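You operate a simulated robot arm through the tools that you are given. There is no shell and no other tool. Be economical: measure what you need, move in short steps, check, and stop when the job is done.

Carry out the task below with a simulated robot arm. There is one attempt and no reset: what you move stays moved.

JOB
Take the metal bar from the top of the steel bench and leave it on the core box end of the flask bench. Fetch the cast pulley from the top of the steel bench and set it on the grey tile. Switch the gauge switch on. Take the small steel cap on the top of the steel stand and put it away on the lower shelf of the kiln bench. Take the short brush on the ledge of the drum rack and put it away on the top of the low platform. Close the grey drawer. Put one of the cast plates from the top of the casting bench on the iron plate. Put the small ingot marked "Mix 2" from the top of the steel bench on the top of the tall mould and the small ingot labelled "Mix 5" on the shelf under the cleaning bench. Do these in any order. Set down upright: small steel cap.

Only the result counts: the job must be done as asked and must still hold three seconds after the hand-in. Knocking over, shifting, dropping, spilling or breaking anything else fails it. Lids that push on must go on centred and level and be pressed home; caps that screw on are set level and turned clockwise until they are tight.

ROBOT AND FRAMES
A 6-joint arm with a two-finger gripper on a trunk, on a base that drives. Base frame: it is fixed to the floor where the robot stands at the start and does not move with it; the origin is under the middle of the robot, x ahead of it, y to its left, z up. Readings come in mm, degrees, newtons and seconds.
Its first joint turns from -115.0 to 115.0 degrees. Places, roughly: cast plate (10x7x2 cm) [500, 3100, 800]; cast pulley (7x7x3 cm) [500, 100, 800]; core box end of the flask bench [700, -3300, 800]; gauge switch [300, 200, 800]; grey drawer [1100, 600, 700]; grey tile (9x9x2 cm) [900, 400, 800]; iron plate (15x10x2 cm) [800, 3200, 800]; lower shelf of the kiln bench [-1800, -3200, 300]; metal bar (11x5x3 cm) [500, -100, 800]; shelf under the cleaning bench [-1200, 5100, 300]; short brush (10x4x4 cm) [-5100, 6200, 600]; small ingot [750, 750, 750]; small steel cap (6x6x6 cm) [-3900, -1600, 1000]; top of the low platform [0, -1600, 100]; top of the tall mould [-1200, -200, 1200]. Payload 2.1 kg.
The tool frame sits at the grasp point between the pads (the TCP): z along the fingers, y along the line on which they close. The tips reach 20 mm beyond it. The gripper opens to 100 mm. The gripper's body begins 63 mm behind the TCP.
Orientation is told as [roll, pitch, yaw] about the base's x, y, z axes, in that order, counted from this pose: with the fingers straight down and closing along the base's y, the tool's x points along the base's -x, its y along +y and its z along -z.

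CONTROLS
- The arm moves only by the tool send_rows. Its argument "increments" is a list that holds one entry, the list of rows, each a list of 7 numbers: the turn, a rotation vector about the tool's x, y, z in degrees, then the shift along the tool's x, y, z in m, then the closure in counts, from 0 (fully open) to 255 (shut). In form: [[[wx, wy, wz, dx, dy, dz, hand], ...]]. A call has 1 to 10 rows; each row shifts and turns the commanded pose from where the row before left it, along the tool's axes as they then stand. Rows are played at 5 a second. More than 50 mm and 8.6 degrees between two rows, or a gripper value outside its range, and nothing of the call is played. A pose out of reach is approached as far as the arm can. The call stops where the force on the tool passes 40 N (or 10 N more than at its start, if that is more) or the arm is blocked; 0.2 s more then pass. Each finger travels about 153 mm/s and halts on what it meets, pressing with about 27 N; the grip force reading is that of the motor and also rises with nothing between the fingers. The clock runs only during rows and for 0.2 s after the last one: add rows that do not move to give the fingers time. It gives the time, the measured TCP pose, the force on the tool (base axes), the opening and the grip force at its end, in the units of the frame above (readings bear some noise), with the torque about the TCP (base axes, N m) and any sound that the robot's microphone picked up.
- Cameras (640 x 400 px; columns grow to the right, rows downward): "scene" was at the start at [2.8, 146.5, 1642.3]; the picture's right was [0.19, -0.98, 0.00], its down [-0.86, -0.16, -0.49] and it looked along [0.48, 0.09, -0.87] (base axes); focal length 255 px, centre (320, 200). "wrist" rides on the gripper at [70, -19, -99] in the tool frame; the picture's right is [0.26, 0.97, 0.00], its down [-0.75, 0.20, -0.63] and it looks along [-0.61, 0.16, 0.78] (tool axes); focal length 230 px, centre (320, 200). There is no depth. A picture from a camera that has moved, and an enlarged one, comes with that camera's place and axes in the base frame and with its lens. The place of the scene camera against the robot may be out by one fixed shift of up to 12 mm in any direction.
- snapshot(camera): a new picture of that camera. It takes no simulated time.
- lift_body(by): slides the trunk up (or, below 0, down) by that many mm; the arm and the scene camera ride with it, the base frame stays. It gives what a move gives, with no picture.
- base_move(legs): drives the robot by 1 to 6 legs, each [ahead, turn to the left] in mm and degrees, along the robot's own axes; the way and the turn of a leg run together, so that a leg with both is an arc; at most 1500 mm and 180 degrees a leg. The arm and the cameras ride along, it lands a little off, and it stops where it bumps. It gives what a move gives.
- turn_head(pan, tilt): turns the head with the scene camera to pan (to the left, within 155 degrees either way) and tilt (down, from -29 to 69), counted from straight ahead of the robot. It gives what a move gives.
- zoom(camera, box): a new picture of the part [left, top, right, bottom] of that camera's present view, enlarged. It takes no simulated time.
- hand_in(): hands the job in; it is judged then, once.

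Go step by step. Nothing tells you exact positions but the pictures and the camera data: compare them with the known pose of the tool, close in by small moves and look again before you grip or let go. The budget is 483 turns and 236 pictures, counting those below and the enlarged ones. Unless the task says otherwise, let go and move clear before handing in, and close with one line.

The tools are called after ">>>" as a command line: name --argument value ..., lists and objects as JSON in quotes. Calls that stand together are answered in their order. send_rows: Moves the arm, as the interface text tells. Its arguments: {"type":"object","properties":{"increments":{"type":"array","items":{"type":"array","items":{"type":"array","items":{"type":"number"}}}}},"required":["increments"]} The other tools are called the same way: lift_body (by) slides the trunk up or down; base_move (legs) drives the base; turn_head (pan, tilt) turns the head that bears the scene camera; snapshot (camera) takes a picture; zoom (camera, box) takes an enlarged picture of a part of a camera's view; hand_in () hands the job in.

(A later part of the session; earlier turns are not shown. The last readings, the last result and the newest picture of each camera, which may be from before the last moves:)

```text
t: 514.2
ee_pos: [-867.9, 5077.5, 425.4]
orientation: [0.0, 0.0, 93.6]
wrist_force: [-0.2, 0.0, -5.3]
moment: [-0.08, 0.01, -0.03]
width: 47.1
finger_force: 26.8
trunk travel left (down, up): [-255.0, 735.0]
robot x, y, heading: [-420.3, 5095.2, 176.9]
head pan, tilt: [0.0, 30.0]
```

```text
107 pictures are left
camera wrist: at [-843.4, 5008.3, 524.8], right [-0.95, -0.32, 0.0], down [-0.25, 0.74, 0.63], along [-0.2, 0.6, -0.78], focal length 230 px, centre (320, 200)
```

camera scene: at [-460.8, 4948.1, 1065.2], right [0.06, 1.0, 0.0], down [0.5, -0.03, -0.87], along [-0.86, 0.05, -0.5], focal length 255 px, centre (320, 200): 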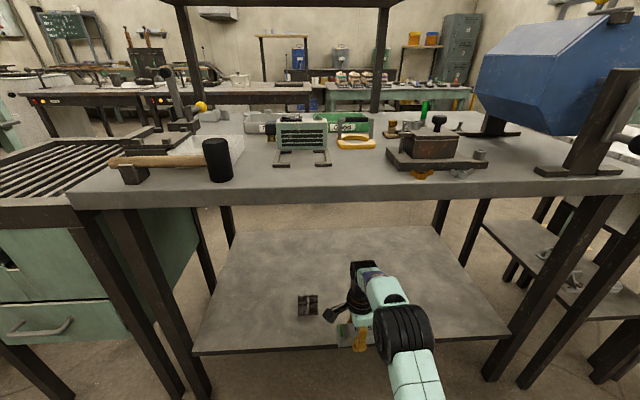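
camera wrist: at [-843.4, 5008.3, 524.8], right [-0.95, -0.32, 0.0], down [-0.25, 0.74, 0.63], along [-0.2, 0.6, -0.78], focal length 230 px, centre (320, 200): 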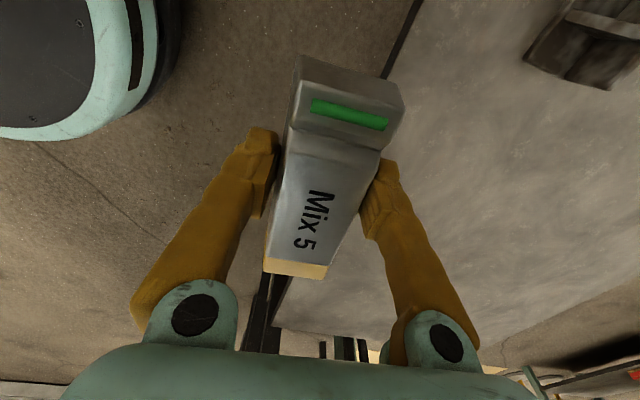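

Shelf front is at x≈-900. I drive 105 mm further in and look again.

>>> base_move --legs '[[105, 0]]'

>>> send_rows --increments '[[[0, 0, 0, 0, 0, 0.04, 255], [0, 0, 0, 0, 0, 0.02, 255], [0, 0, 0, 0, 0, 0, 255]]]'

>>> snapshot --camera "wrist"

>>> snapshot --camera "scene"

```text
t: 515.4
ee_pos: [-974.1, 5083.6, 424.9]
orientation: [0.0, -0.1, 93.5]
wrist_force: [0.3, -0.5, -4.4]
moment: [-0.08, -0.02, 0.03]
width: 47.1
finger_force: 26.4
trunk travel left (down, up): [-255.0, 735.0]
robot x, y, heading: [-525.5, 5099.2, 176.6]
head pan, tilt: [0.0, 30.0]
```

```text
t: 516.2
ee_pos: [-974.6, 5082.5, 367.2]
orientation: [0.0, 0.0, 93.6]
wrist_force: [0.4, -0.6, -4.8]
moment: [-0.1, 0.0, 0.02]
width: 47.2
finger_force: 26.5
trunk travel left (down, up): [-255.0, 735.0]
robot x, y, heading: [-521.5, 5095.5, 176.3]
head pan, tilt: [0.0, 30.0]
```

```text
106 pictures are left
camera wrist: at [-951.1, 5014.3, 466.2], right [-0.95, -0.32, 0.0], down [-0.25, 0.74, 0.63], along [-0.2, 0.6, -0.78], focal length 230 px, centre (320, 200)
```

wrist: 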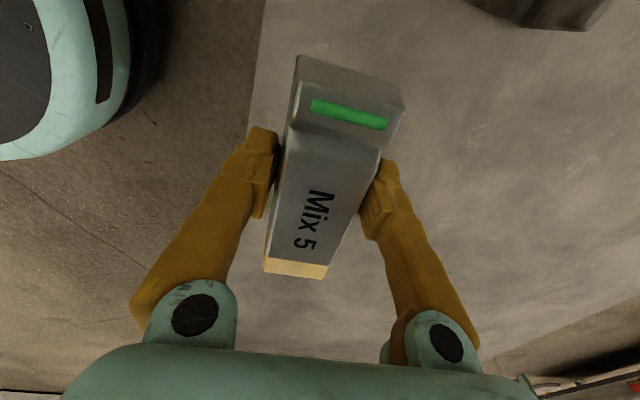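

```text
105 pictures are left
camera scene: at [-567.6, 4954.5, 1065.2], right [0.06, 1.0, 0.0], down [0.5, -0.03, -0.87], along [-0.86, 0.05, -0.5], focal length 255 px, centre (320, 200)
```

scene: 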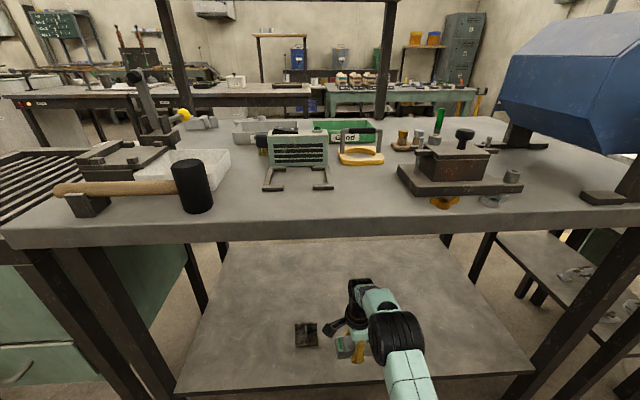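

Over the shelf with free space. Lower until contact.

>>> send_rows --increments '[[[0, 0, 0, 0, 0, 0.02, 255], [0, 0, 0, 0, 0, 0.008, 255], [0, 0, 0, 0, 0, 0.004, 255], [0, 0, 0, 0, 0, 0.004, 255], [0, 0, 0, 0, 0, 0.004, 255], [0, 0, 0, 0, 0, 0.004, 255], [0, 0, 0, 0, 0, 0.004, 255], [0, 0, 0, 0, 0, 0.004, 255], [0, 0, 0, 0, 0, 0.004, 255], [0, 0, 0, 0, 0, 0.004, 255]]]'

```text
t: 518.4
ee_pos: [-973.7, 5084.4, 307.4]
orientation: [0.2, 0.0, 93.6]
wrist_force: [1.3, -1.4, 6.5]
moment: [0.78, -0.01, -0.05]
width: 47.0
finger_force: 26.9
trunk travel left (down, up): [-255.0, 735.0]
robot x, y, heading: [-527.9, 5099.8, 176.3]
head pan, tilt: [0.0, 30.0]
```

>>> send_rows --increments '[[[0, 0, 0, 0, 0, 0.002, 255], [0, 0, 0, 0, 0, 0.002, 255], [0, 0, 0, 0, 0, 0.002, 255]]]'

>>> send_rows --increments '[[[0, 0, 0, 0, 0, 0, 180], [0, 0, 0, 0, 0, 0, 120], [0, 0, 0, 0, 0, 0, 40], [0, 0, 0, 0, 0, 0, 40], [0, 0, 0, 0, 0, -0.03, 40], [0, 0, 0, 0, 0, -0.04, 40], [0, 0, 0, 0, 0, -0.04, 40], [0, 0, 0, 0, 0, 0, 40]]]'

>>> snapshot --camera "wrist"

```text
t: 519.2
ee_pos: [-973.6, 5084.4, 305.1]
orientation: [0.6, 0.0, 93.5]
wrist_force: [9.5, 0.4, 30.9]
moment: [-0.04, -1.2, -0.09]
width: 47.8
finger_force: 26.9
trunk travel left (down, up): [-255.0, 735.0]
robot x, y, heading: [-525.4, 5098.3, 176.6]
head pan, tilt: [0.0, 30.0]
stopped in row 3: the force on the tool passed its limit at 43 N (the readings are from after the stop); the commanded pose is now the measured one
```

```text
t: 520.0
ee_pos: [-980.4, 5083.3, 305.0]
orientation: [1.5, 0.0, 93.7]
wrist_force: [-0.6, 0.6, 5.5]
moment: [0.04, -0.25, 0.04]
width: 83.9
finger_force: 0.0
trunk travel left (down, up): [-255.0, 735.0]
robot x, y, heading: [-523.6, 5098.8, 176.7]
head pan, tilt: [0.0, 30.0]
stopped in row 3: the force on the tool passed its limit at 45 N (the readings are from after the stop); the commanded pose is now the measured one
```

```text
104 pictures are left
camera wrist: at [-954.4, 5015.4, 403.1], right [-0.95, -0.32, 0.03], down [-0.23, 0.74, 0.64], along [-0.22, 0.6, -0.77], focal length 230 px, centre (320, 200)
```

wrist: 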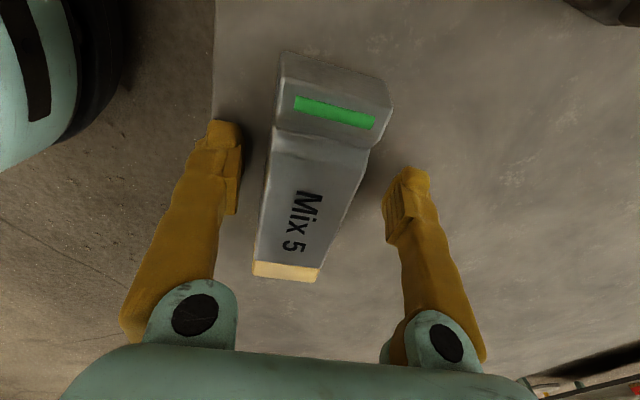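

Released; tips touched the shelf. I rise and back out.

>>> send_rows --increments '[[[0, 0, 0, 0, 0, -0.03, 40], [0, 0, 0, 0, 0, -0.04, 40], [1.5, 0, 0, 0, 0, -0.04, 40], [0, 0, 0, 0, 0, 0, 40]]]'

>>> snapshot --camera "wrist"

>>> base_move --legs '[[-350, 0]]'

>>> lift_body --by 400

>>> lift_body --by 220

```text
t: 521.0
ee_pos: [-974.9, 5084.6, 416.5]
orientation: [-0.1, 0.1, 93.6]
wrist_force: [0.4, 0.3, -0.7]
moment: [-0.02, 0.0, -0.01]
width: 84.3
finger_force: 0.0
trunk travel left (down, up): [-255.0, 735.0]
robot x, y, heading: [-528.3, 5096.6, 176.7]
head pan, tilt: [0.0, 30.0]
```

```text
103 pictures are left
camera wrist: at [-951.3, 5017.0, 514.9], right [-0.95, -0.32, 0.0], down [-0.25, 0.74, 0.63], along [-0.2, 0.6, -0.78], focal length 230 px, centre (320, 200)
```

wrist: 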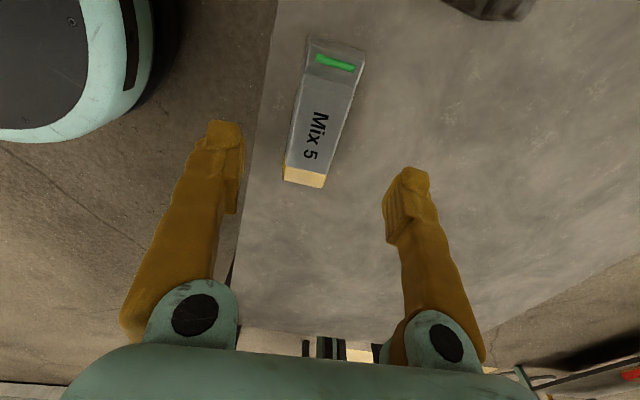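

```text
t: 523.2
ee_pos: [-619.3, 5065.1, 414.7]
orientation: [-0.1, 0.0, 93.2]
wrist_force: [0.6, 0.0, -0.1]
moment: [0.0, -0.04, 0.01]
width: 84.2
finger_force: 0.0
trunk travel left (down, up): [-255.0, 735.0]
robot x, y, heading: [-171.5, 5077.0, 176.2]
head pan, tilt: [0.0, 30.0]
```

```text
t: 527.1
ee_pos: [-618.5, 5065.3, 815.5]
orientation: [-0.1, 0.0, 93.2]
wrist_force: [0.5, -0.3, -0.7]
moment: [-0.01, 0.01, -0.03]
width: 83.9
finger_force: 0.0
trunk travel left (down, up): [-655.0, 335.0]
robot x, y, heading: [-171.6, 5075.8, 176.1]
head pan, tilt: [0.0, 30.0]
```

```text
t: 529.4
ee_pos: [-619.1, 5066.2, 1034.6]
orientation: [-0.1, 0.1, 93.1]
wrist_force: [-0.4, -0.5, 0.0]
moment: [0.0, -0.03, 0.01]
width: 84.2
finger_force: 0.1
trunk travel left (down, up): [-875.0, 115.0]
robot x, y, heading: [-170.6, 5075.8, 176.3]
head pan, tilt: [0.0, 30.0]
```

"Mix 5" lies on the shelf. Next the casting bench: I drive to its front at y≈3150 and face it.

>>> base_move --legs '[[0, 93.7], [1500, 0], [420, 0], [0, 90]]'

>>> turn_head --pan 10 --tilt 45

>>> snapshot --camera "scene"

>>> snapshot --camera "wrist"

```text
t: 546.8
ee_pos: [244.8, 3223.9, 1034.4]
orientation: [-0.1, 0.1, -81.7]
wrist_force: [0.6, 0.1, -0.5]
moment: [-0.01, 0.01, 0.02]
width: 84.4
finger_force: 0.0
trunk travel left (down, up): [-875.0, 115.0]
robot x, y, heading: [-203.2, 3172.1, 1.2]
head pan, tilt: [0.0, 30.0]
```

```text
t: 547.5
ee_pos: [243.3, 3224.3, 1035.4]
orientation: [-0.2, 0.1, -81.6]
wrist_force: [-0.2, 0.4, -0.2]
moment: [-0.03, 0.01, 0.0]
width: 84.3
finger_force: 0.0
trunk travel left (down, up): [-875.0, 115.0]
robot x, y, heading: [-195.9, 3171.8, 1.3]
head pan, tilt: [10.0, 45.0]
```

```text
102 pictures are left
camera scene: at [-185.9, 3322.0, 1662.7], right [0.2, -0.98, 0.0], down [-0.69, -0.14, -0.71], along [0.69, 0.14, -0.71], focal length 255 px, centre (320, 200)
```

scene: 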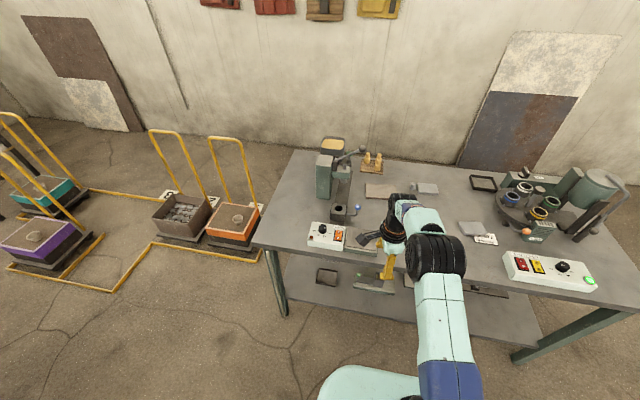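

```text
101 pictures are left
camera wrist: at [216.8, 3290.4, 1134.5], right [0.92, 0.39, 0.0], down [0.31, -0.71, 0.63], along [0.25, -0.58, -0.78], focal length 230 px, centre (320, 200)
```

wrist: 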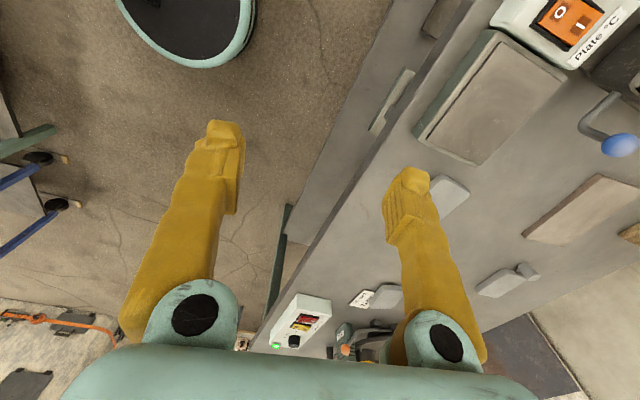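

Cast plates lie at about (506,3164), (798,3011), (591,2843); the iron plate is at about (750,3225). I drive 230 mm closer to look at the nearest plate.

>>> base_move --legs '[[230, 0]]'

>>> snapshot --camera "wrist"

>>> snapshot --camera "scene"

```text
t: 549.3
ee_pos: [472.9, 3226.9, 1035.4]
orientation: [0.0, 0.0, -82.1]
wrist_force: [0.2, 1.0, 0.3]
moment: [0.02, -0.02, 0.02]
width: 84.5
finger_force: 0.1
trunk travel left (down, up): [-875.0, 115.0]
robot x, y, heading: [28.1, 3177.4, 0.9]
head pan, tilt: [10.0, 45.0]
```

```text
100 pictures are left
camera wrist: at [444.5, 3293.1, 1135.1], right [0.92, 0.39, 0.0], down [0.3, -0.72, 0.63], along [0.25, -0.58, -0.78], focal length 230 px, centre (320, 200)
```

wrist: 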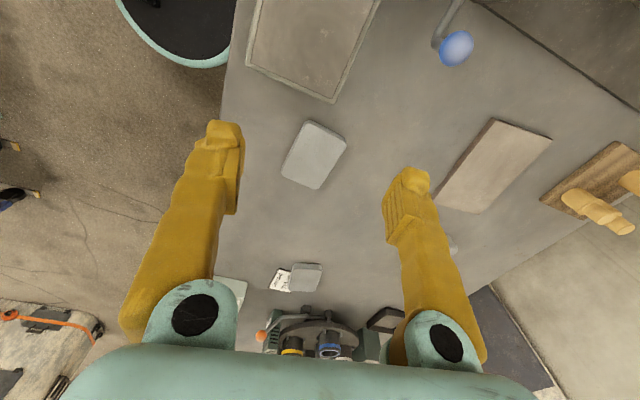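

```text
99 pictures are left
camera scene: at [41.2, 3326.3, 1662.7], right [0.19, -0.98, 0.0], down [-0.69, -0.14, -0.71], along [0.7, 0.14, -0.71], focal length 255 px, centre (320, 200)
```

scene: 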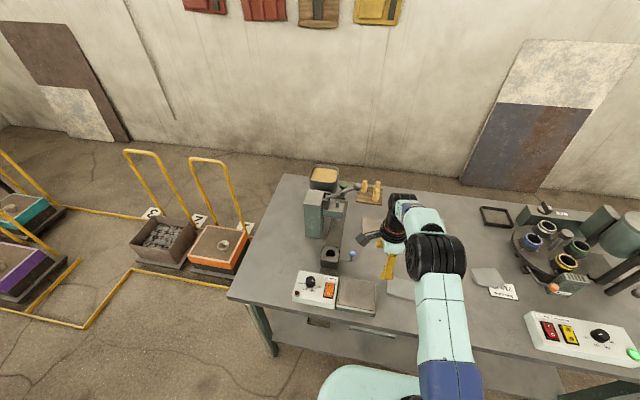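

Plate A: centre (500,3136), long axis 82°. Iron plate centre (753,3218). I drive 90 mm closer, align over plate A and lower partway.

>>> base_move --legs '[[90, 0]]'

>>> send_rows --increments '[[[0, 0, 7.8, 0, 0, 0, 0], [0, 0, 7.7, 0, 0, 0, 0], [0, 0, 0, -0.045, -0.015, 0, 0], [0, 0, 0, -0.045, -0.015, 0, 0], [0, 0, 0, 0, 0, 0.045, 0], [0, 0, 0, 0, 0, 0.045, 0], [0, 0, 0, 0, 0, 0.03, 0], [0, 0, 0, 0, 0, 0, 0]]]'

>>> snapshot --camera "wrist"

```text
t: 550.4
ee_pos: [552.0, 3227.8, 1041.4]
orientation: [0.6, -0.1, -82.0]
wrist_force: [1.7, 0.0, 1.4]
moment: [0.0, 0.09, 0.02]
width: 84.3
finger_force: 0.1
trunk travel left (down, up): [-875.0, 115.0]
robot x, y, heading: [113.2, 3179.7, 1.2]
head pan, tilt: [10.0, 45.0]
```

```text
t: 552.1
ee_pos: [514.4, 3142.4, 922.3]
orientation: [0.4, 0.0, -97.6]
wrist_force: [0.4, 0.4, -0.4]
moment: [0.0, -0.04, -0.01]
width: 100.0
finger_force: 0.1
trunk travel left (down, up): [-875.0, 115.0]
robot x, y, heading: [113.8, 3182.2, 0.5]
head pan, tilt: [10.0, 45.0]
```

```text
98 pictures are left
camera wrist: at [504.3, 3214.3, 1021.3], right [0.99, 0.13, 0.01], down [0.1, -0.77, 0.63], along [0.09, -0.62, -0.78], focal length 230 px, centre (320, 200)
```

wrist: 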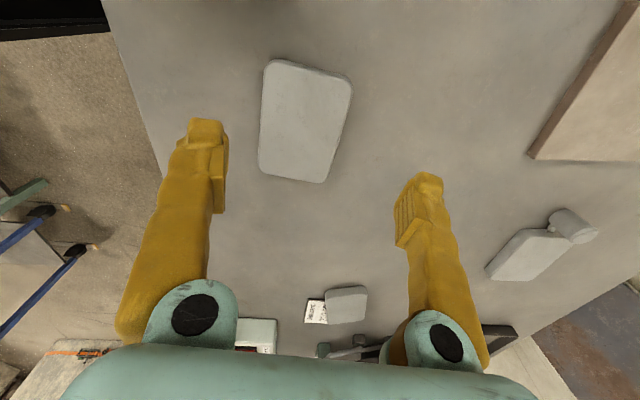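

Fine alignment, then lower with contact detection.

>>> send_rows --increments '[[[0.4, 0, -2, -0.0075, -0.0143, 0.03, 0], [0, 0, 0, 0, 0, 0.035, 0], [0, 0, 0, 0, 0, 0.006, 0], [0, 0, 0, 0, 0, 0.004, 0], [0, 0, 0, 0, 0, 0.004, 0], [0, 0, 0, 0, 0, 0.004, 0]]]'

>>> snapshot --camera "wrist"

```text
t: 553.5
ee_pos: [500.2, 3136.7, 837.4]
orientation: [-0.1, -0.1, -95.5]
wrist_force: [-0.3, 0.5, -0.4]
moment: [-0.04, -0.02, 0.01]
width: 99.8
finger_force: 0.1
trunk travel left (down, up): [-875.0, 115.0]
robot x, y, heading: [115.8, 3181.9, 0.9]
head pan, tilt: [10.0, 45.0]
```

```text
97 pictures are left
camera wrist: at [488.1, 3207.5, 935.6], right [0.99, 0.16, 0.0], down [0.13, -0.77, 0.63], along [0.1, -0.62, -0.78], focal length 230 px, centre (320, 200)
```

wrist: 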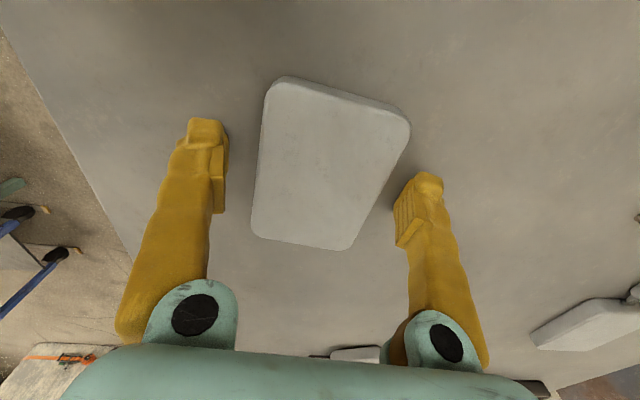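

>>> send_rows --increments '[[[0, 0, 0, 0, 0, 0.003, 0], [0, 0, 0, 0, 0, 0.003, 0], [0, 0, 0, 0, 0, 0.003, 0], [0, 0, 0, 0, 0, 0.003, 0], [0, 0, 0, 0, 0, 0.003, 0], [0, 0, 0, 0, 0, 0.003, 0]]]'

```text
t: 554.1
ee_pos: [499.3, 3136.5, 835.8]
orientation: [0.4, 0.1, -95.4]
wrist_force: [-5.6, -0.3, 28.4]
moment: [0.13, 1.7, 0.02]
width: 100.3
finger_force: 0.0
trunk travel left (down, up): [-875.0, 115.0]
robot x, y, heading: [112.9, 3180.5, 1.2]
head pan, tilt: [10.0, 45.0]
stopped in row 2: the force on the tool passed its limit at 48 N (the readings are from after the stop); the commanded pose is now the measured one
```

Bench contact at z≈815. Raise 3 mm and close.

>>> send_rows --increments '[[[0.4, 0, 0, 0, 0, -0.003, 0], [0, 0, 0, 0, 0, 0, 60], [0, 0, 0, 0, 0, -0.001, 120], [0, 0, 0, 0, 0, 0, 255], [0, 0, 0, 0, 0, 0, 255]]]'

>>> snapshot --camera "wrist"

```text
t: 555.3
ee_pos: [500.4, 3135.9, 839.0]
orientation: [0.0, 0.0, -95.4]
wrist_force: [-6.0, 1.4, 16.7]
moment: [0.01, 0.61, -0.01]
width: 67.1
finger_force: 27.0
trunk travel left (down, up): [-875.0, 115.0]
robot x, y, heading: [115.6, 3184.1, 1.1]
head pan, tilt: [10.0, 45.0]
```

```text
96 pictures are left
camera wrist: at [488.5, 3207.9, 938.6], right [0.99, 0.17, 0.0], down [0.13, -0.77, 0.63], along [0.11, -0.62, -0.78], focal length 230 px, centre (320, 200)
```

wrist: 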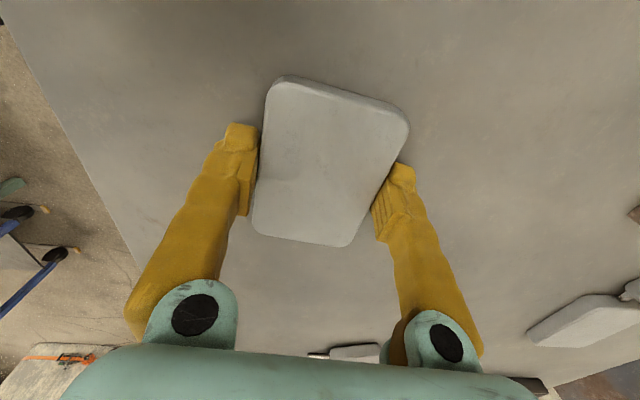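

Gripped (67 mm). I lift and drive forward toward the iron plate.

>>> send_rows --increments '[[[0, 0, 0, 0, 0, -0.02, 255], [0, 0, 0, 0, 0, -0.045, 255], [0, 0, 0, 0, 0, -0.045, 255], [0, 0, 0, 0, 0, 0, 255]]]'

>>> base_move --legs '[[130, 0]]'

>>> snapshot --camera "wrist"

>>> snapshot --camera "scene"

```text
t: 556.3
ee_pos: [500.7, 3134.4, 946.1]
orientation: [-0.2, 0.0, -95.4]
wrist_force: [0.1, 0.3, -2.2]
moment: [-0.01, 0.04, 0.0]
width: 67.0
finger_force: 27.0
trunk travel left (down, up): [-875.0, 115.0]
robot x, y, heading: [116.8, 3181.2, 0.9]
head pan, tilt: [10.0, 45.0]
```

```text
t: 557.6
ee_pos: [629.3, 3136.5, 946.5]
orientation: [0.2, 0.0, -95.5]
wrist_force: [-0.7, 0.5, -2.9]
moment: [0.02, -0.02, -0.02]
width: 67.1
finger_force: 27.0
trunk travel left (down, up): [-875.0, 115.0]
robot x, y, heading: [246.1, 3178.7, 0.8]
head pan, tilt: [10.0, 45.0]
```

```text
95 pictures are left
camera wrist: at [616.8, 3208.2, 1047.0], right [0.99, 0.16, 0.0], down [0.13, -0.77, 0.63], along [0.1, -0.62, -0.78], focal length 230 px, centre (320, 200)
```

wrist: 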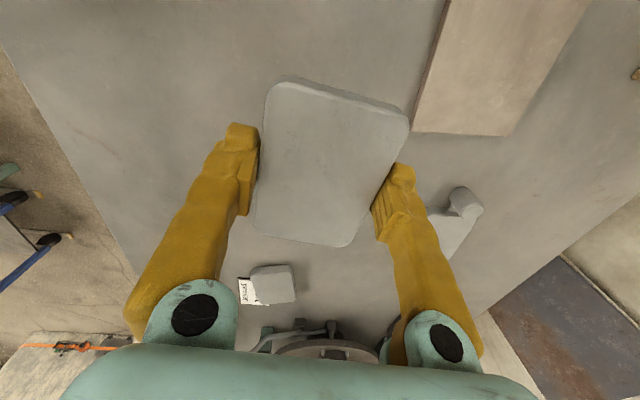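

```text
94 pictures are left
camera scene: at [256.1, 3329.8, 1662.8], right [0.19, -0.98, 0.0], down [-0.69, -0.13, -0.71], along [0.7, 0.13, -0.7], focal length 255 px, centre (320, 200)
```

scene: 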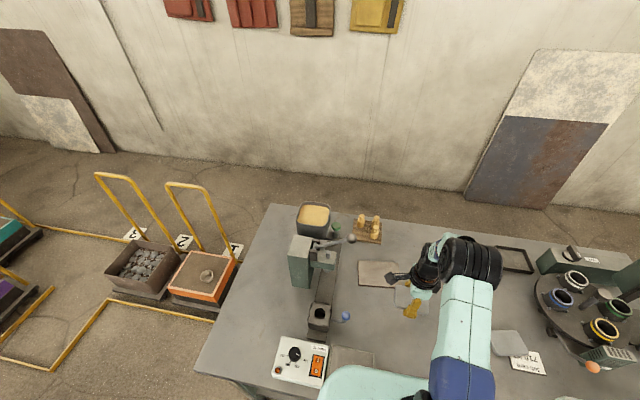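

Iron plate centre ≈(758,3214). I drive 55 mm more carefully and then extend over it.

>>> base_move --legs '[[55, 0]]'

>>> send_rows --increments '[[[0, 0, 0, 0.04, 0.02, 0, 255], [0, 0, 0, 0.03, 0.03, 0, 255], [0, 0, 0, 0, 0.02, 0, 255], [0, 0, 0, 0, 0, 0, 255]]]'

>>> snapshot --camera "wrist"

```text
t: 558.5
ee_pos: [678.6, 3137.7, 949.3]
orientation: [0.3, 0.1, -95.5]
wrist_force: [-1.2, 0.1, -3.0]
moment: [0.04, -0.01, -0.03]
width: 66.8
finger_force: 27.0
trunk travel left (down, up): [-875.0, 115.0]
robot x, y, heading: [297.1, 3185.5, 0.9]
head pan, tilt: [10.0, 45.0]
```

```text
t: 559.5
ee_pos: [762.5, 3200.8, 947.3]
orientation: [-0.2, 0.0, -95.5]
wrist_force: [0.1, -0.2, -3.3]
moment: [0.0, -0.01, -0.02]
width: 67.3
finger_force: 27.3
trunk travel left (down, up): [-875.0, 115.0]
robot x, y, heading: [301.5, 3178.0, 1.0]
head pan, tilt: [10.0, 45.0]
```

```text
93 pictures are left
camera wrist: at [750.4, 3271.9, 1045.8], right [0.99, 0.16, 0.0], down [0.13, -0.77, 0.63], along [0.1, -0.62, -0.78], focal length 230 px, centre (320, 200)
```

wrist: 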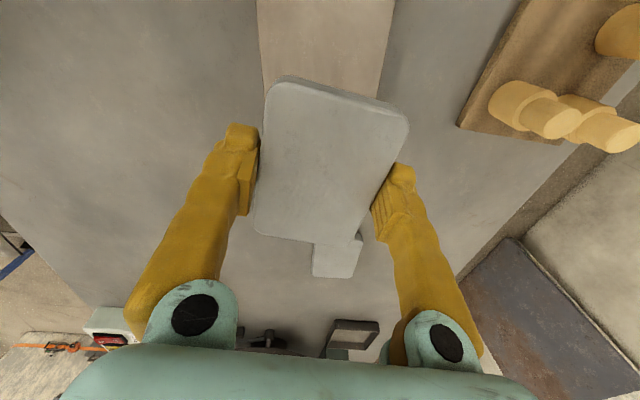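

Over the iron plate; I shift 13 mm in y, lower to just above, and check.

>>> send_rows --increments '[[[0, 0, 0, 0.013, -0.004, 0.04, 255], [0, 0, 0, 0, 0, 0.03, 255], [0, 0, 0, 0, 0, 0, 255]]]'

>>> snapshot --camera "wrist"

>>> zoom --camera "scene" --box '[300, 200, 500, 360]'

```text
t: 560.3
ee_pos: [755.8, 3213.5, 876.0]
orientation: [0.0, 0.0, -95.5]
wrist_force: [0.3, -0.4, -3.5]
moment: [0.02, -0.01, 0.02]
width: 67.2
finger_force: 27.5
trunk travel left (down, up): [-875.0, 115.0]
robot x, y, heading: [298.7, 3181.1, 1.2]
head pan, tilt: [10.0, 45.0]
```

```text
92 pictures are left
camera wrist: at [744.2, 3284.2, 976.2], right [0.99, 0.16, 0.0], down [0.13, -0.77, 0.63], along [0.1, -0.62, -0.78], focal length 230 px, centre (320, 200)
```

wrist: 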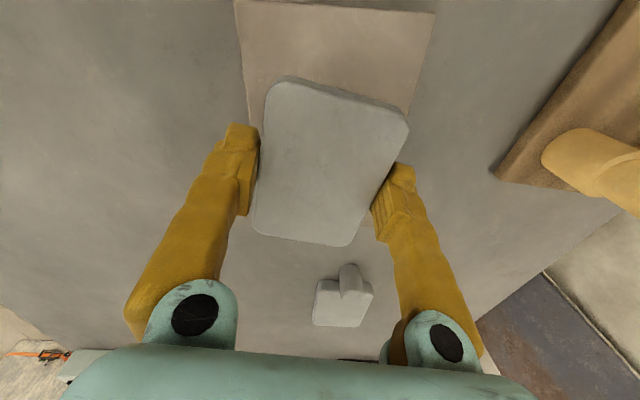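

```text
2.50 times, centred on (400, 280) of scene
camera zoom: at [316.0, 3330.9, 1662.6], right [0.19, -0.98, 0.0], down [-0.69, -0.13, -0.71], along [0.69, 0.13, -0.71], focal length 638 px, centre (120, 0)
```

zoom: 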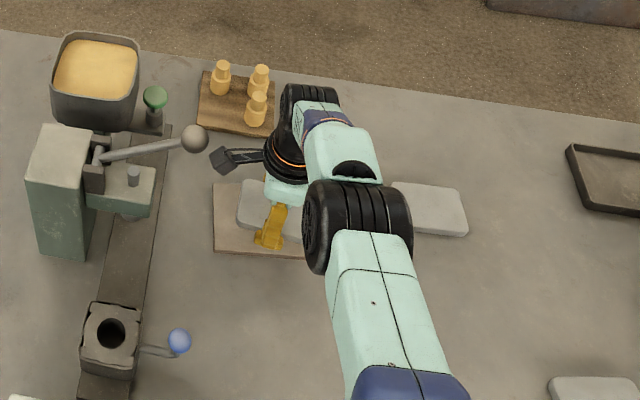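

Well centred on the iron plate. Lower until contact.

>>> send_rows --increments '[[[0, 0, 0, 0, 0.003, 0.008, 255], [0, 0, 0, 0, 0, 0.004, 255], [0, 0, 0, 0, 0, 0.003, 255], [0, 0, 0, 0, 0, 0.003, 255], [0, 0, 0, 0, 0, 0.003, 255], [0, 0, 0, 0, 0, 0.003, 255], [0, 0, 0, 0, 0, 0.003, 255], [0, 0, 0, 0, 0, 0.003, 255], [0, 0, 0, 0, 0, 0.003, 255], [0, 0, 0, 0, 0, 0.003, 255]]]'

>>> snapshot --camera "wrist"

```text
t: 562.7
ee_pos: [748.5, 3213.5, 852.3]
orientation: [1.0, 0.1, -95.5]
wrist_force: [-1.2, -0.2, 15.8]
moment: [0.12, 0.72, 0.01]
width: 66.9
finger_force: 27.1
out of reach, approached as far as the arm can: row 1, 5, 7, 10
trunk travel left (down, up): [-875.0, 115.0]
robot x, y, heading: [299.8, 3184.6, 1.1]
head pan, tilt: [10.0, 45.0]
stopped in row 10: the force on the tool passed its limit at 42 N (the readings are from after the stop); the commanded pose is now the measured one
```

```text
90 pictures are left
camera wrist: at [736.1, 3284.9, 951.0], right [0.99, 0.16, 0.02], down [0.12, -0.77, 0.63], along [0.12, -0.62, -0.78], focal length 230 px, centre (320, 200)
```

wrist: 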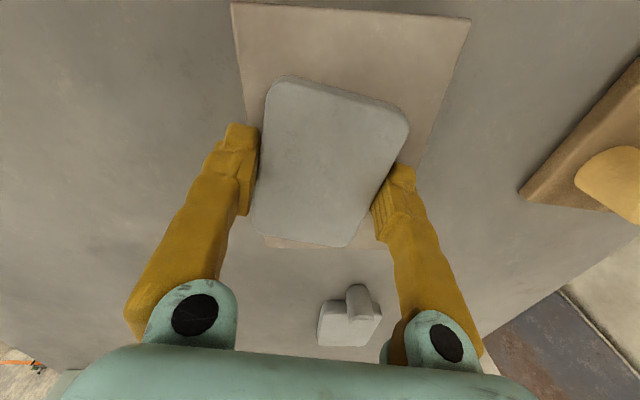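

Slightly too far to the front edge. I lift a little, nudge the base 12 mm forward and set it again.

>>> send_rows --increments '[[[1, 0, 0, 0, 0, -0.008, 255], [0, 0, 0, 0, 0, -0.008, 255], [0, 0, 0, 0, 0, 0, 255]]]'

>>> base_move --legs '[[14, 0]]'

>>> snapshot --camera "wrist"

```text
t: 563.5
ee_pos: [752.7, 3213.9, 866.1]
orientation: [-0.4, 0.1, -95.4]
wrist_force: [-1.0, -0.3, -3.1]
moment: [0.0, 0.03, 0.0]
width: 67.3
finger_force: 26.5
trunk travel left (down, up): [-875.0, 115.0]
robot x, y, heading: [303.3, 3182.8, 1.0]
head pan, tilt: [10.0, 45.0]
```

```text
t: 564.3
ee_pos: [762.5, 3214.6, 866.7]
orientation: [-0.2, 0.2, -95.4]
wrist_force: [-0.3, 0.0, -2.4]
moment: [0.01, -0.05, -0.01]
width: 67.1
finger_force: 26.7
trunk travel left (down, up): [-875.0, 115.0]
robot x, y, heading: [315.6, 3180.9, 1.0]
head pan, tilt: [10.0, 45.0]
```

```text
89 pictures are left
camera wrist: at [751.9, 3285.0, 966.9], right [0.99, 0.16, 0.0], down [0.13, -0.77, 0.63], along [0.1, -0.62, -0.78], focal length 230 px, centre (320, 200)
```

wrist: 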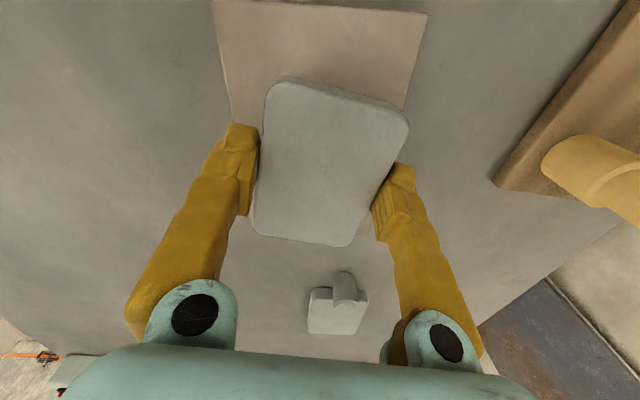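

>>> send_rows --increments '[[[0, 0, 0, 0, -0.002, 0.006, 255], [0, 0, 0, 0, 0, 0.003, 255], [0, 0, 0, 0, 0, 0.002, 255], [0, 0, 0, 0, 0, 0.002, 255], [0, 0, 0, 0, 0, 0.002, 255], [0, 0, 0, 0, 0, 0.002, 255], [0, 0, 0, 0, 0, 0.002, 255]]]'

>>> snapshot --camera "wrist"

```text
t: 565.9
ee_pos: [761.7, 3215.3, 853.0]
orientation: [-0.2, 0.1, -95.6]
wrist_force: [1.6, 0.8, 1.6]
moment: [-0.19, -0.14, 0.04]
width: 67.1
finger_force: 27.3
out of reach, approached as far as the arm can: row 6
trunk travel left (down, up): [-875.0, 115.0]
robot x, y, heading: [314.0, 3189.4, 0.9]
head pan, tilt: [10.0, 45.0]
```

```text
88 pictures are left
camera wrist: at [750.4, 3285.5, 951.3], right [0.99, 0.16, 0.0], down [0.13, -0.77, 0.63], along [0.1, -0.62, -0.78], focal length 230 px, centre (320, 200)
```

wrist: 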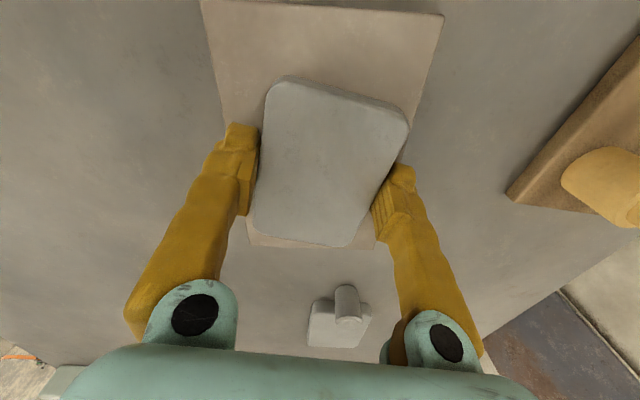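

Plate is inside the iron plate's outline and touching. Release and rise.

>>> send_rows --increments '[[[0, 0, 0, 0, 0, 0.001, 150], [0, 0, 0, 0, 0, 0, 60], [0, 0, 0, 0, 0, 0, 30], [0, 0, 0, 0, 0, 0, 30], [0, 0, 0, 0, 0, -0.03, 30], [0, 0, 0, 0, 0, -0.045, 30], [0, 0, 0, 0, 0, -0.045, 30], [0, 0, 0, 0, 0, 0, 30]]]'

>>> snapshot --camera "wrist"

```text
t: 567.7
ee_pos: [763.2, 3217.3, 975.2]
orientation: [-0.4, 0.1, -95.5]
wrist_force: [0.4, -0.3, 0.3]
moment: [0.01, 0.04, -0.02]
width: 88.2
finger_force: 0.0
trunk travel left (down, up): [-875.0, 115.0]
robot x, y, heading: [313.0, 3184.0, 1.2]
head pan, tilt: [10.0, 45.0]
```

```text
87 pictures are left
camera wrist: at [752.0, 3288.0, 1073.3], right [0.99, 0.16, -0.01], down [0.13, -0.77, 0.63], along [0.1, -0.62, -0.78], focal length 230 px, centre (320, 200)
```

wrist: 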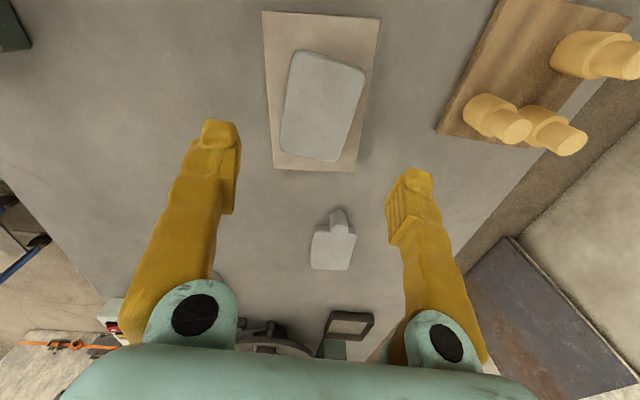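

The cast plate sits on the iron plate. Last item: the brush in the far north-west. I leave the bench and drive to the open floor at about (-2200,1000) to look around.

>>> base_move --legs '[[-560, 0], [0, -91], [1500, 0], [680, 0], [0, -90]]'

>>> base_move --legs '[[1500, 0], [500, 0]]'

>>> turn_head --pan -50 --tilt 15

>>> snapshot --camera "scene"

```text
t: 589.1
ee_pos: [-644.8, 957.2, 972.0]
orientation: [-0.2, 0.1, 82.0]
wrist_force: [0.7, 0.0, 0.8]
moment: [0.01, 0.03, 0.01]
width: 88.3
finger_force: 0.0
trunk travel left (down, up): [-875.0, 115.0]
robot x, y, heading: [-196.1, 976.1, 178.2]
head pan, tilt: [10.0, 45.0]
```

```text
t: 599.4
ee_pos: [-2705.5, 1071.1, 972.9]
orientation: [-0.3, 0.1, 79.9]
wrist_force: [-0.8, 0.3, 0.9]
moment: [0.0, -0.01, -0.01]
width: 88.3
finger_force: 0.0
trunk travel left (down, up): [-875.0, 115.0]
robot x, y, heading: [-2254.9, 1067.9, 176.4]
head pan, tilt: [10.0, 45.0]
```

```text
t: 600.6
ee_pos: [-2706.4, 1071.6, 973.7]
orientation: [-0.3, 0.1, 79.9]
wrist_force: [-0.4, 0.7, 0.2]
moment: [-0.02, 0.0, -0.01]
width: 88.2
finger_force: 0.0
trunk travel left (down, up): [-875.0, 115.0]
robot x, y, heading: [-2253.9, 1070.5, 176.1]
head pan, tilt: [-50.0, 15.0]
```

```text
86 pictures are left
camera scene: at [-2262.9, 995.4, 1709.4], right [0.8, 0.59, 0.0], down [0.15, -0.21, -0.97], along [-0.57, 0.78, -0.26], focal length 255 px, centre (320, 200)
```

scene: 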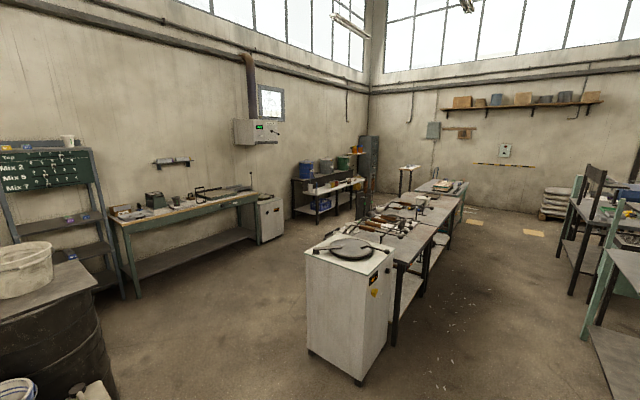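

>>> zoom --camera "scene" --box '[270, 120, 430, 220]'

```text
4.00 times, centred on (350, 170) of scene
camera zoom: at [-2262.9, 995.4, 1709.4], right [0.8, 0.59, 0.0], down [0.15, -0.21, -0.97], along [-0.57, 0.78, -0.26], focal length 1020 px, centre (200, 320)
```

zoom: 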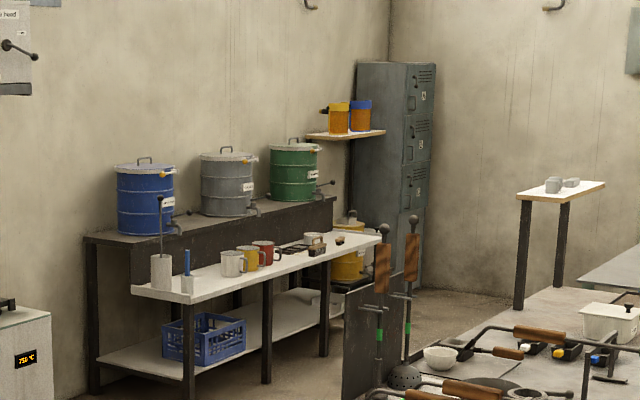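

The drum rack stands along the west wall, its white ledge's front at x≈-5050; the brush is near its far end. I retract the arm and drive around the white cabinet into the west aisle.

>>> send_rows --increments '[[[0, 0, 0, 0, -0.04, 0, 0], [0, 0, 0, 0, -0.04, 0, 0], [0, 0, 0, 0, -0.03, 0, 0]]]'

>>> base_move --legs '[[0, -15], [1315, 0], [0, -39], [1410, 0], [0, -32]]'

>>> turn_head --pan 15 --tilt 20

>>> snapshot --camera "scene"

```text
t: 601.5
ee_pos: [-2597.8, 1050.2, 976.9]
orientation: [-0.2, 0.2, 79.9]
wrist_force: [-0.3, 0.5, -0.8]
moment: [0.01, 0.01, 0.01]
width: 99.9
finger_force: 0.0
trunk travel left (down, up): [-875.0, 115.0]
robot x, y, heading: [-2256.9, 1067.5, 176.5]
head pan, tilt: [-50.0, 15.0]
```

```text
t: 607.4
ee_pos: [-3582.9, 1487.9, 987.2]
orientation: [4.6, 1.1, 63.2]
wrist_force: [-1.2, 0.5, -0.1]
moment: [-0.01, -0.11, 0.0]
width: 100.1
finger_force: 0.2
trunk travel left (down, up): [-875.0, 115.0]
robot x, y, heading: [-3237.1, 1412.6, 168.7]
head pan, tilt: [-50.0, 15.0]
stopped in leg 2: the robot was blocked; the commanded pose is now the measured one
```

```text
t: 608.8
ee_pos: [-3559.1, 1483.2, 980.1]
orientation: [1.0, 0.5, 63.3]
wrist_force: [-0.1, -0.1, -0.2]
moment: [-0.02, -0.07, 0.0]
width: 100.2
finger_force: 0.0
trunk travel left (down, up): [-875.0, 115.0]
robot x, y, heading: [-3234.3, 1407.9, 168.8]
head pan, tilt: [15.0, 20.0]
```

```text
84 pictures are left
camera scene: at [-3303.8, 1251.2, 1701.2], right [-0.06, 1.0, 0.0], down [0.34, 0.02, -0.94], along [-0.94, -0.06, -0.34], focal length 255 px, centre (320, 200)
```

scene: 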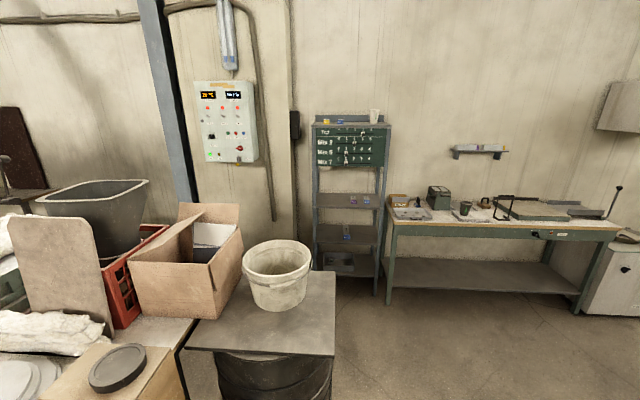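

Blocked again. I look down to the left to see what's touched.

>>> turn_head --pan 30 --tilt 65

>>> snapshot --camera "scene"

>>> turn_head --pan 100 --tilt 50

>>> snapshot --camera "scene"

```text
t: 609.9
ee_pos: [-3555.6, 1483.7, 981.4]
orientation: [0.9, 0.5, 63.2]
wrist_force: [-0.4, 0.3, -1.0]
moment: [0.0, -0.01, 0.01]
width: 100.1
finger_force: 0.2
trunk travel left (down, up): [-875.0, 115.0]
robot x, y, heading: [-3235.9, 1409.9, 168.8]
head pan, tilt: [30.0, 65.0]
```

```text
83 pictures are left
camera scene: at [-3265.1, 1236.8, 1637.6], right [-0.32, 0.95, 0.0], down [0.86, 0.29, -0.42], along [-0.4, -0.14, -0.91], focal length 255 px, centre (320, 200)
```

scene: 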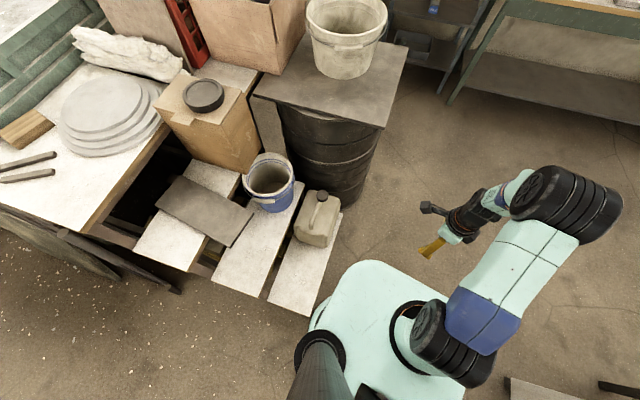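

```text
t: 611.3
ee_pos: [-3556.1, 1482.8, 981.0]
orientation: [0.9, 0.5, 63.2]
wrist_force: [-0.7, -0.3, -0.1]
moment: [-0.03, 0.03, 0.01]
width: 100.0
finger_force: 0.1
trunk travel left (down, up): [-875.0, 115.0]
robot x, y, heading: [-3236.5, 1411.1, 168.7]
head pan, tilt: [100.0, 50.0]
```

```text
82 pictures are left
camera scene: at [-3209.3, 1179.1, 1655.7], right [-1.0, 0.02, 0.0], down [0.02, 0.77, -0.64], along [-0.01, -0.64, -0.77], focal length 255 px, centre (320, 200)
```

scene: 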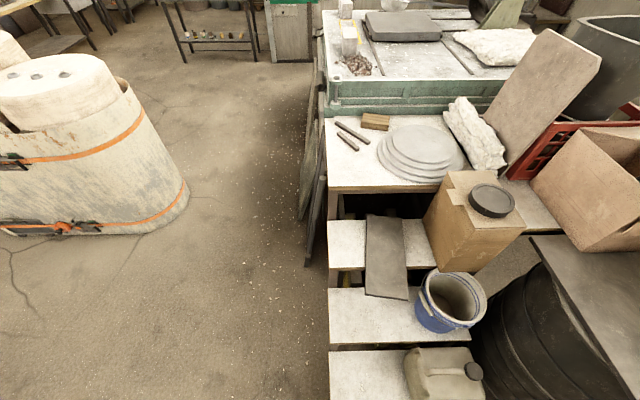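

The floor disc met the lowest of the white steps; nothing on it moved. I back off and take a wider path north-west.

>>> base_move --legs '[[-60, 0], [0, -28.7], [550, 0], [0, -24.3], [1490, 0], [0, -26]]'

>>> turn_head --pan 15 --tilt 20

>>> snapshot --camera "scene"

```text
t: 626.0
ee_pos: [-4214.9, 3424.9, 981.5]
orientation: [1.0, 0.4, -15.4]
wrist_force: [-0.8, -0.5, 0.2]
moment: [-0.01, -0.01, -0.02]
width: 99.9
finger_force: 0.1
trunk travel left (down, up): [-875.0, 115.0]
robot x, y, heading: [-4222.4, 3098.5, 90.1]
head pan, tilt: [100.0, 50.0]
```

```text
t: 627.6
ee_pos: [-4216.1, 3423.9, 981.2]
orientation: [1.1, 0.5, -15.4]
wrist_force: [0.2, 0.3, 0.0]
moment: [-0.02, 0.03, -0.01]
width: 100.1
finger_force: 0.1
trunk travel left (down, up): [-875.0, 115.0]
robot x, y, heading: [-4222.1, 3097.3, 90.2]
head pan, tilt: [15.0, 20.0]
```

```text
81 pictures are left
camera scene: at [-4389.6, 3121.0, 1701.2], right [0.97, 0.26, 0.0], down [0.09, -0.33, -0.94], along [-0.24, 0.91, -0.34], focal length 255 px, centre (320, 200)
```

scene: 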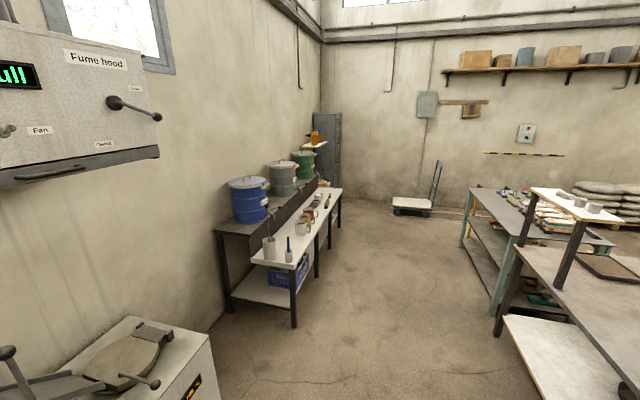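

The aisle is clear. I drive north to y≈5950 and face the ledge.

>>> base_move --legs '[[1500, 0], [1350, 0], [0, 90]]'

>>> turn_head --pan -15 --tilt 40

>>> snapshot --camera "scene"

```text
t: 645.4
ee_pos: [-4521.2, 5943.9, 980.9]
orientation: [1.0, 0.6, 75.3]
wrist_force: [0.1, -0.5, 0.2]
moment: [-0.01, 0.0, 0.01]
width: 100.0
finger_force: 0.1
trunk travel left (down, up): [-875.0, 115.0]
robot x, y, heading: [-4194.6, 5941.8, -179.2]
head pan, tilt: [15.0, 20.0]
```

```text
t: 646.3
ee_pos: [-4521.2, 5945.6, 981.7]
orientation: [1.0, 0.6, 75.1]
wrist_force: [0.0, 0.0, -0.6]
moment: [0.02, -0.03, 0.02]
width: 100.1
finger_force: 0.0
trunk travel left (down, up): [-875.0, 115.0]
robot x, y, heading: [-4199.1, 5940.8, -179.3]
head pan, tilt: [-15.0, 40.0]
```

```text
80 pictures are left
camera scene: at [-4216.5, 5816.8, 1669.9], right [0.25, 0.97, 0.0], down [0.62, -0.16, -0.77], along [-0.74, 0.19, -0.64], focal length 255 px, centre (320, 200)
```

scene: 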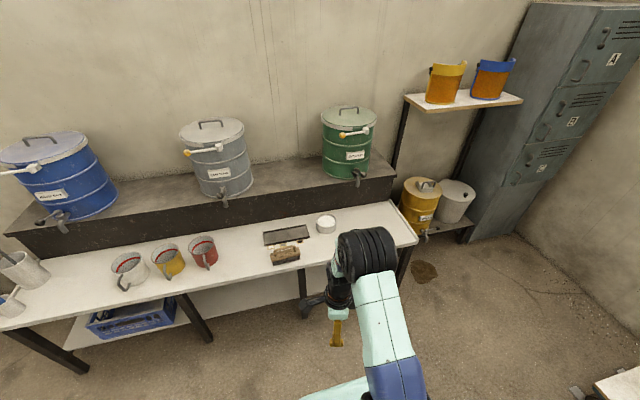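

>>> zoom --camera "scene" --box '[240, 190, 430, 310]'

>>> turn_head --pan -45 --tilt 40

>>> snapshot --camera "scene"

>>> snapshot --camera "wrist"

```text
3.33 times, centred on (335, 250) of scene
camera zoom: at [-4216.5, 5816.8, 1669.9], right [0.25, 0.97, 0.0], down [0.62, -0.16, -0.77], along [-0.74, 0.19, -0.64], focal length 850 px, centre (270, 33)
```

zoom: 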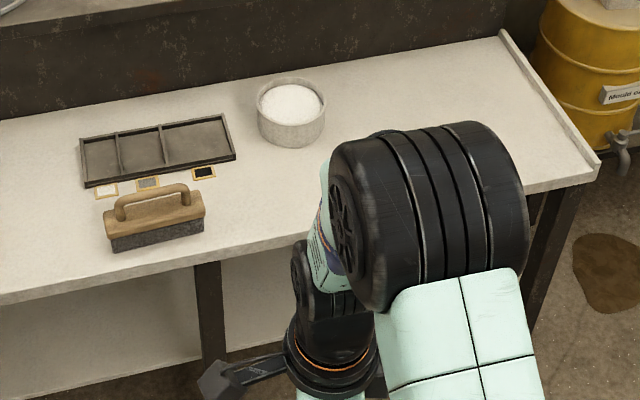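

```text
t: 647.2
ee_pos: [-4521.3, 5944.7, 981.3]
orientation: [1.0, 0.5, 75.2]
wrist_force: [-0.2, 0.4, 0.8]
moment: [0.01, 0.02, 0.01]
width: 100.1
finger_force: 0.1
trunk travel left (down, up): [-875.0, 115.0]
robot x, y, heading: [-4194.3, 5940.1, -179.3]
head pan, tilt: [-45.0, 40.0]
```

```text
78 pictures are left
camera scene: at [-4195.3, 5855.1, 1669.9], right [0.7, 0.72, 0.0], down [0.46, -0.45, -0.77], along [-0.55, 0.53, -0.64], focal length 255 px, centre (320, 200)
```

scene: 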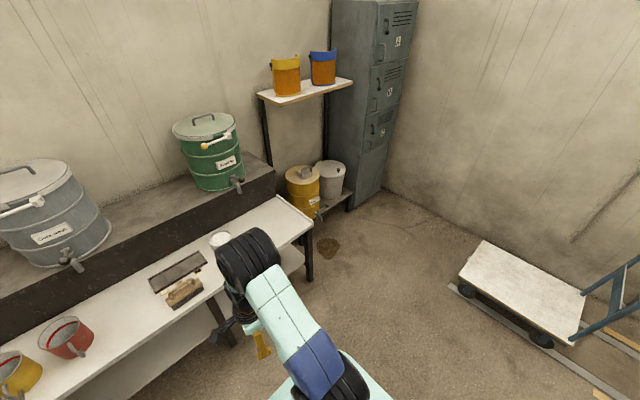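

```text
77 pictures are left
camera wrist: at [-4519.2, 5873.4, 1080.3], right [-1.0, 0.0, 0.02], down [0.01, 0.78, 0.63], along [-0.02, 0.63, -0.78], focal length 230 px, centre (320, 200)
```

wrist: 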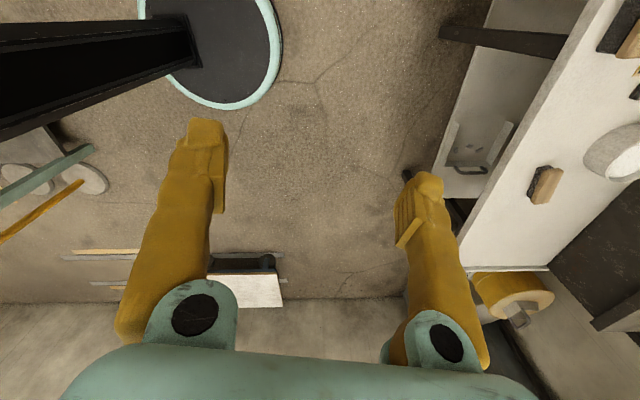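

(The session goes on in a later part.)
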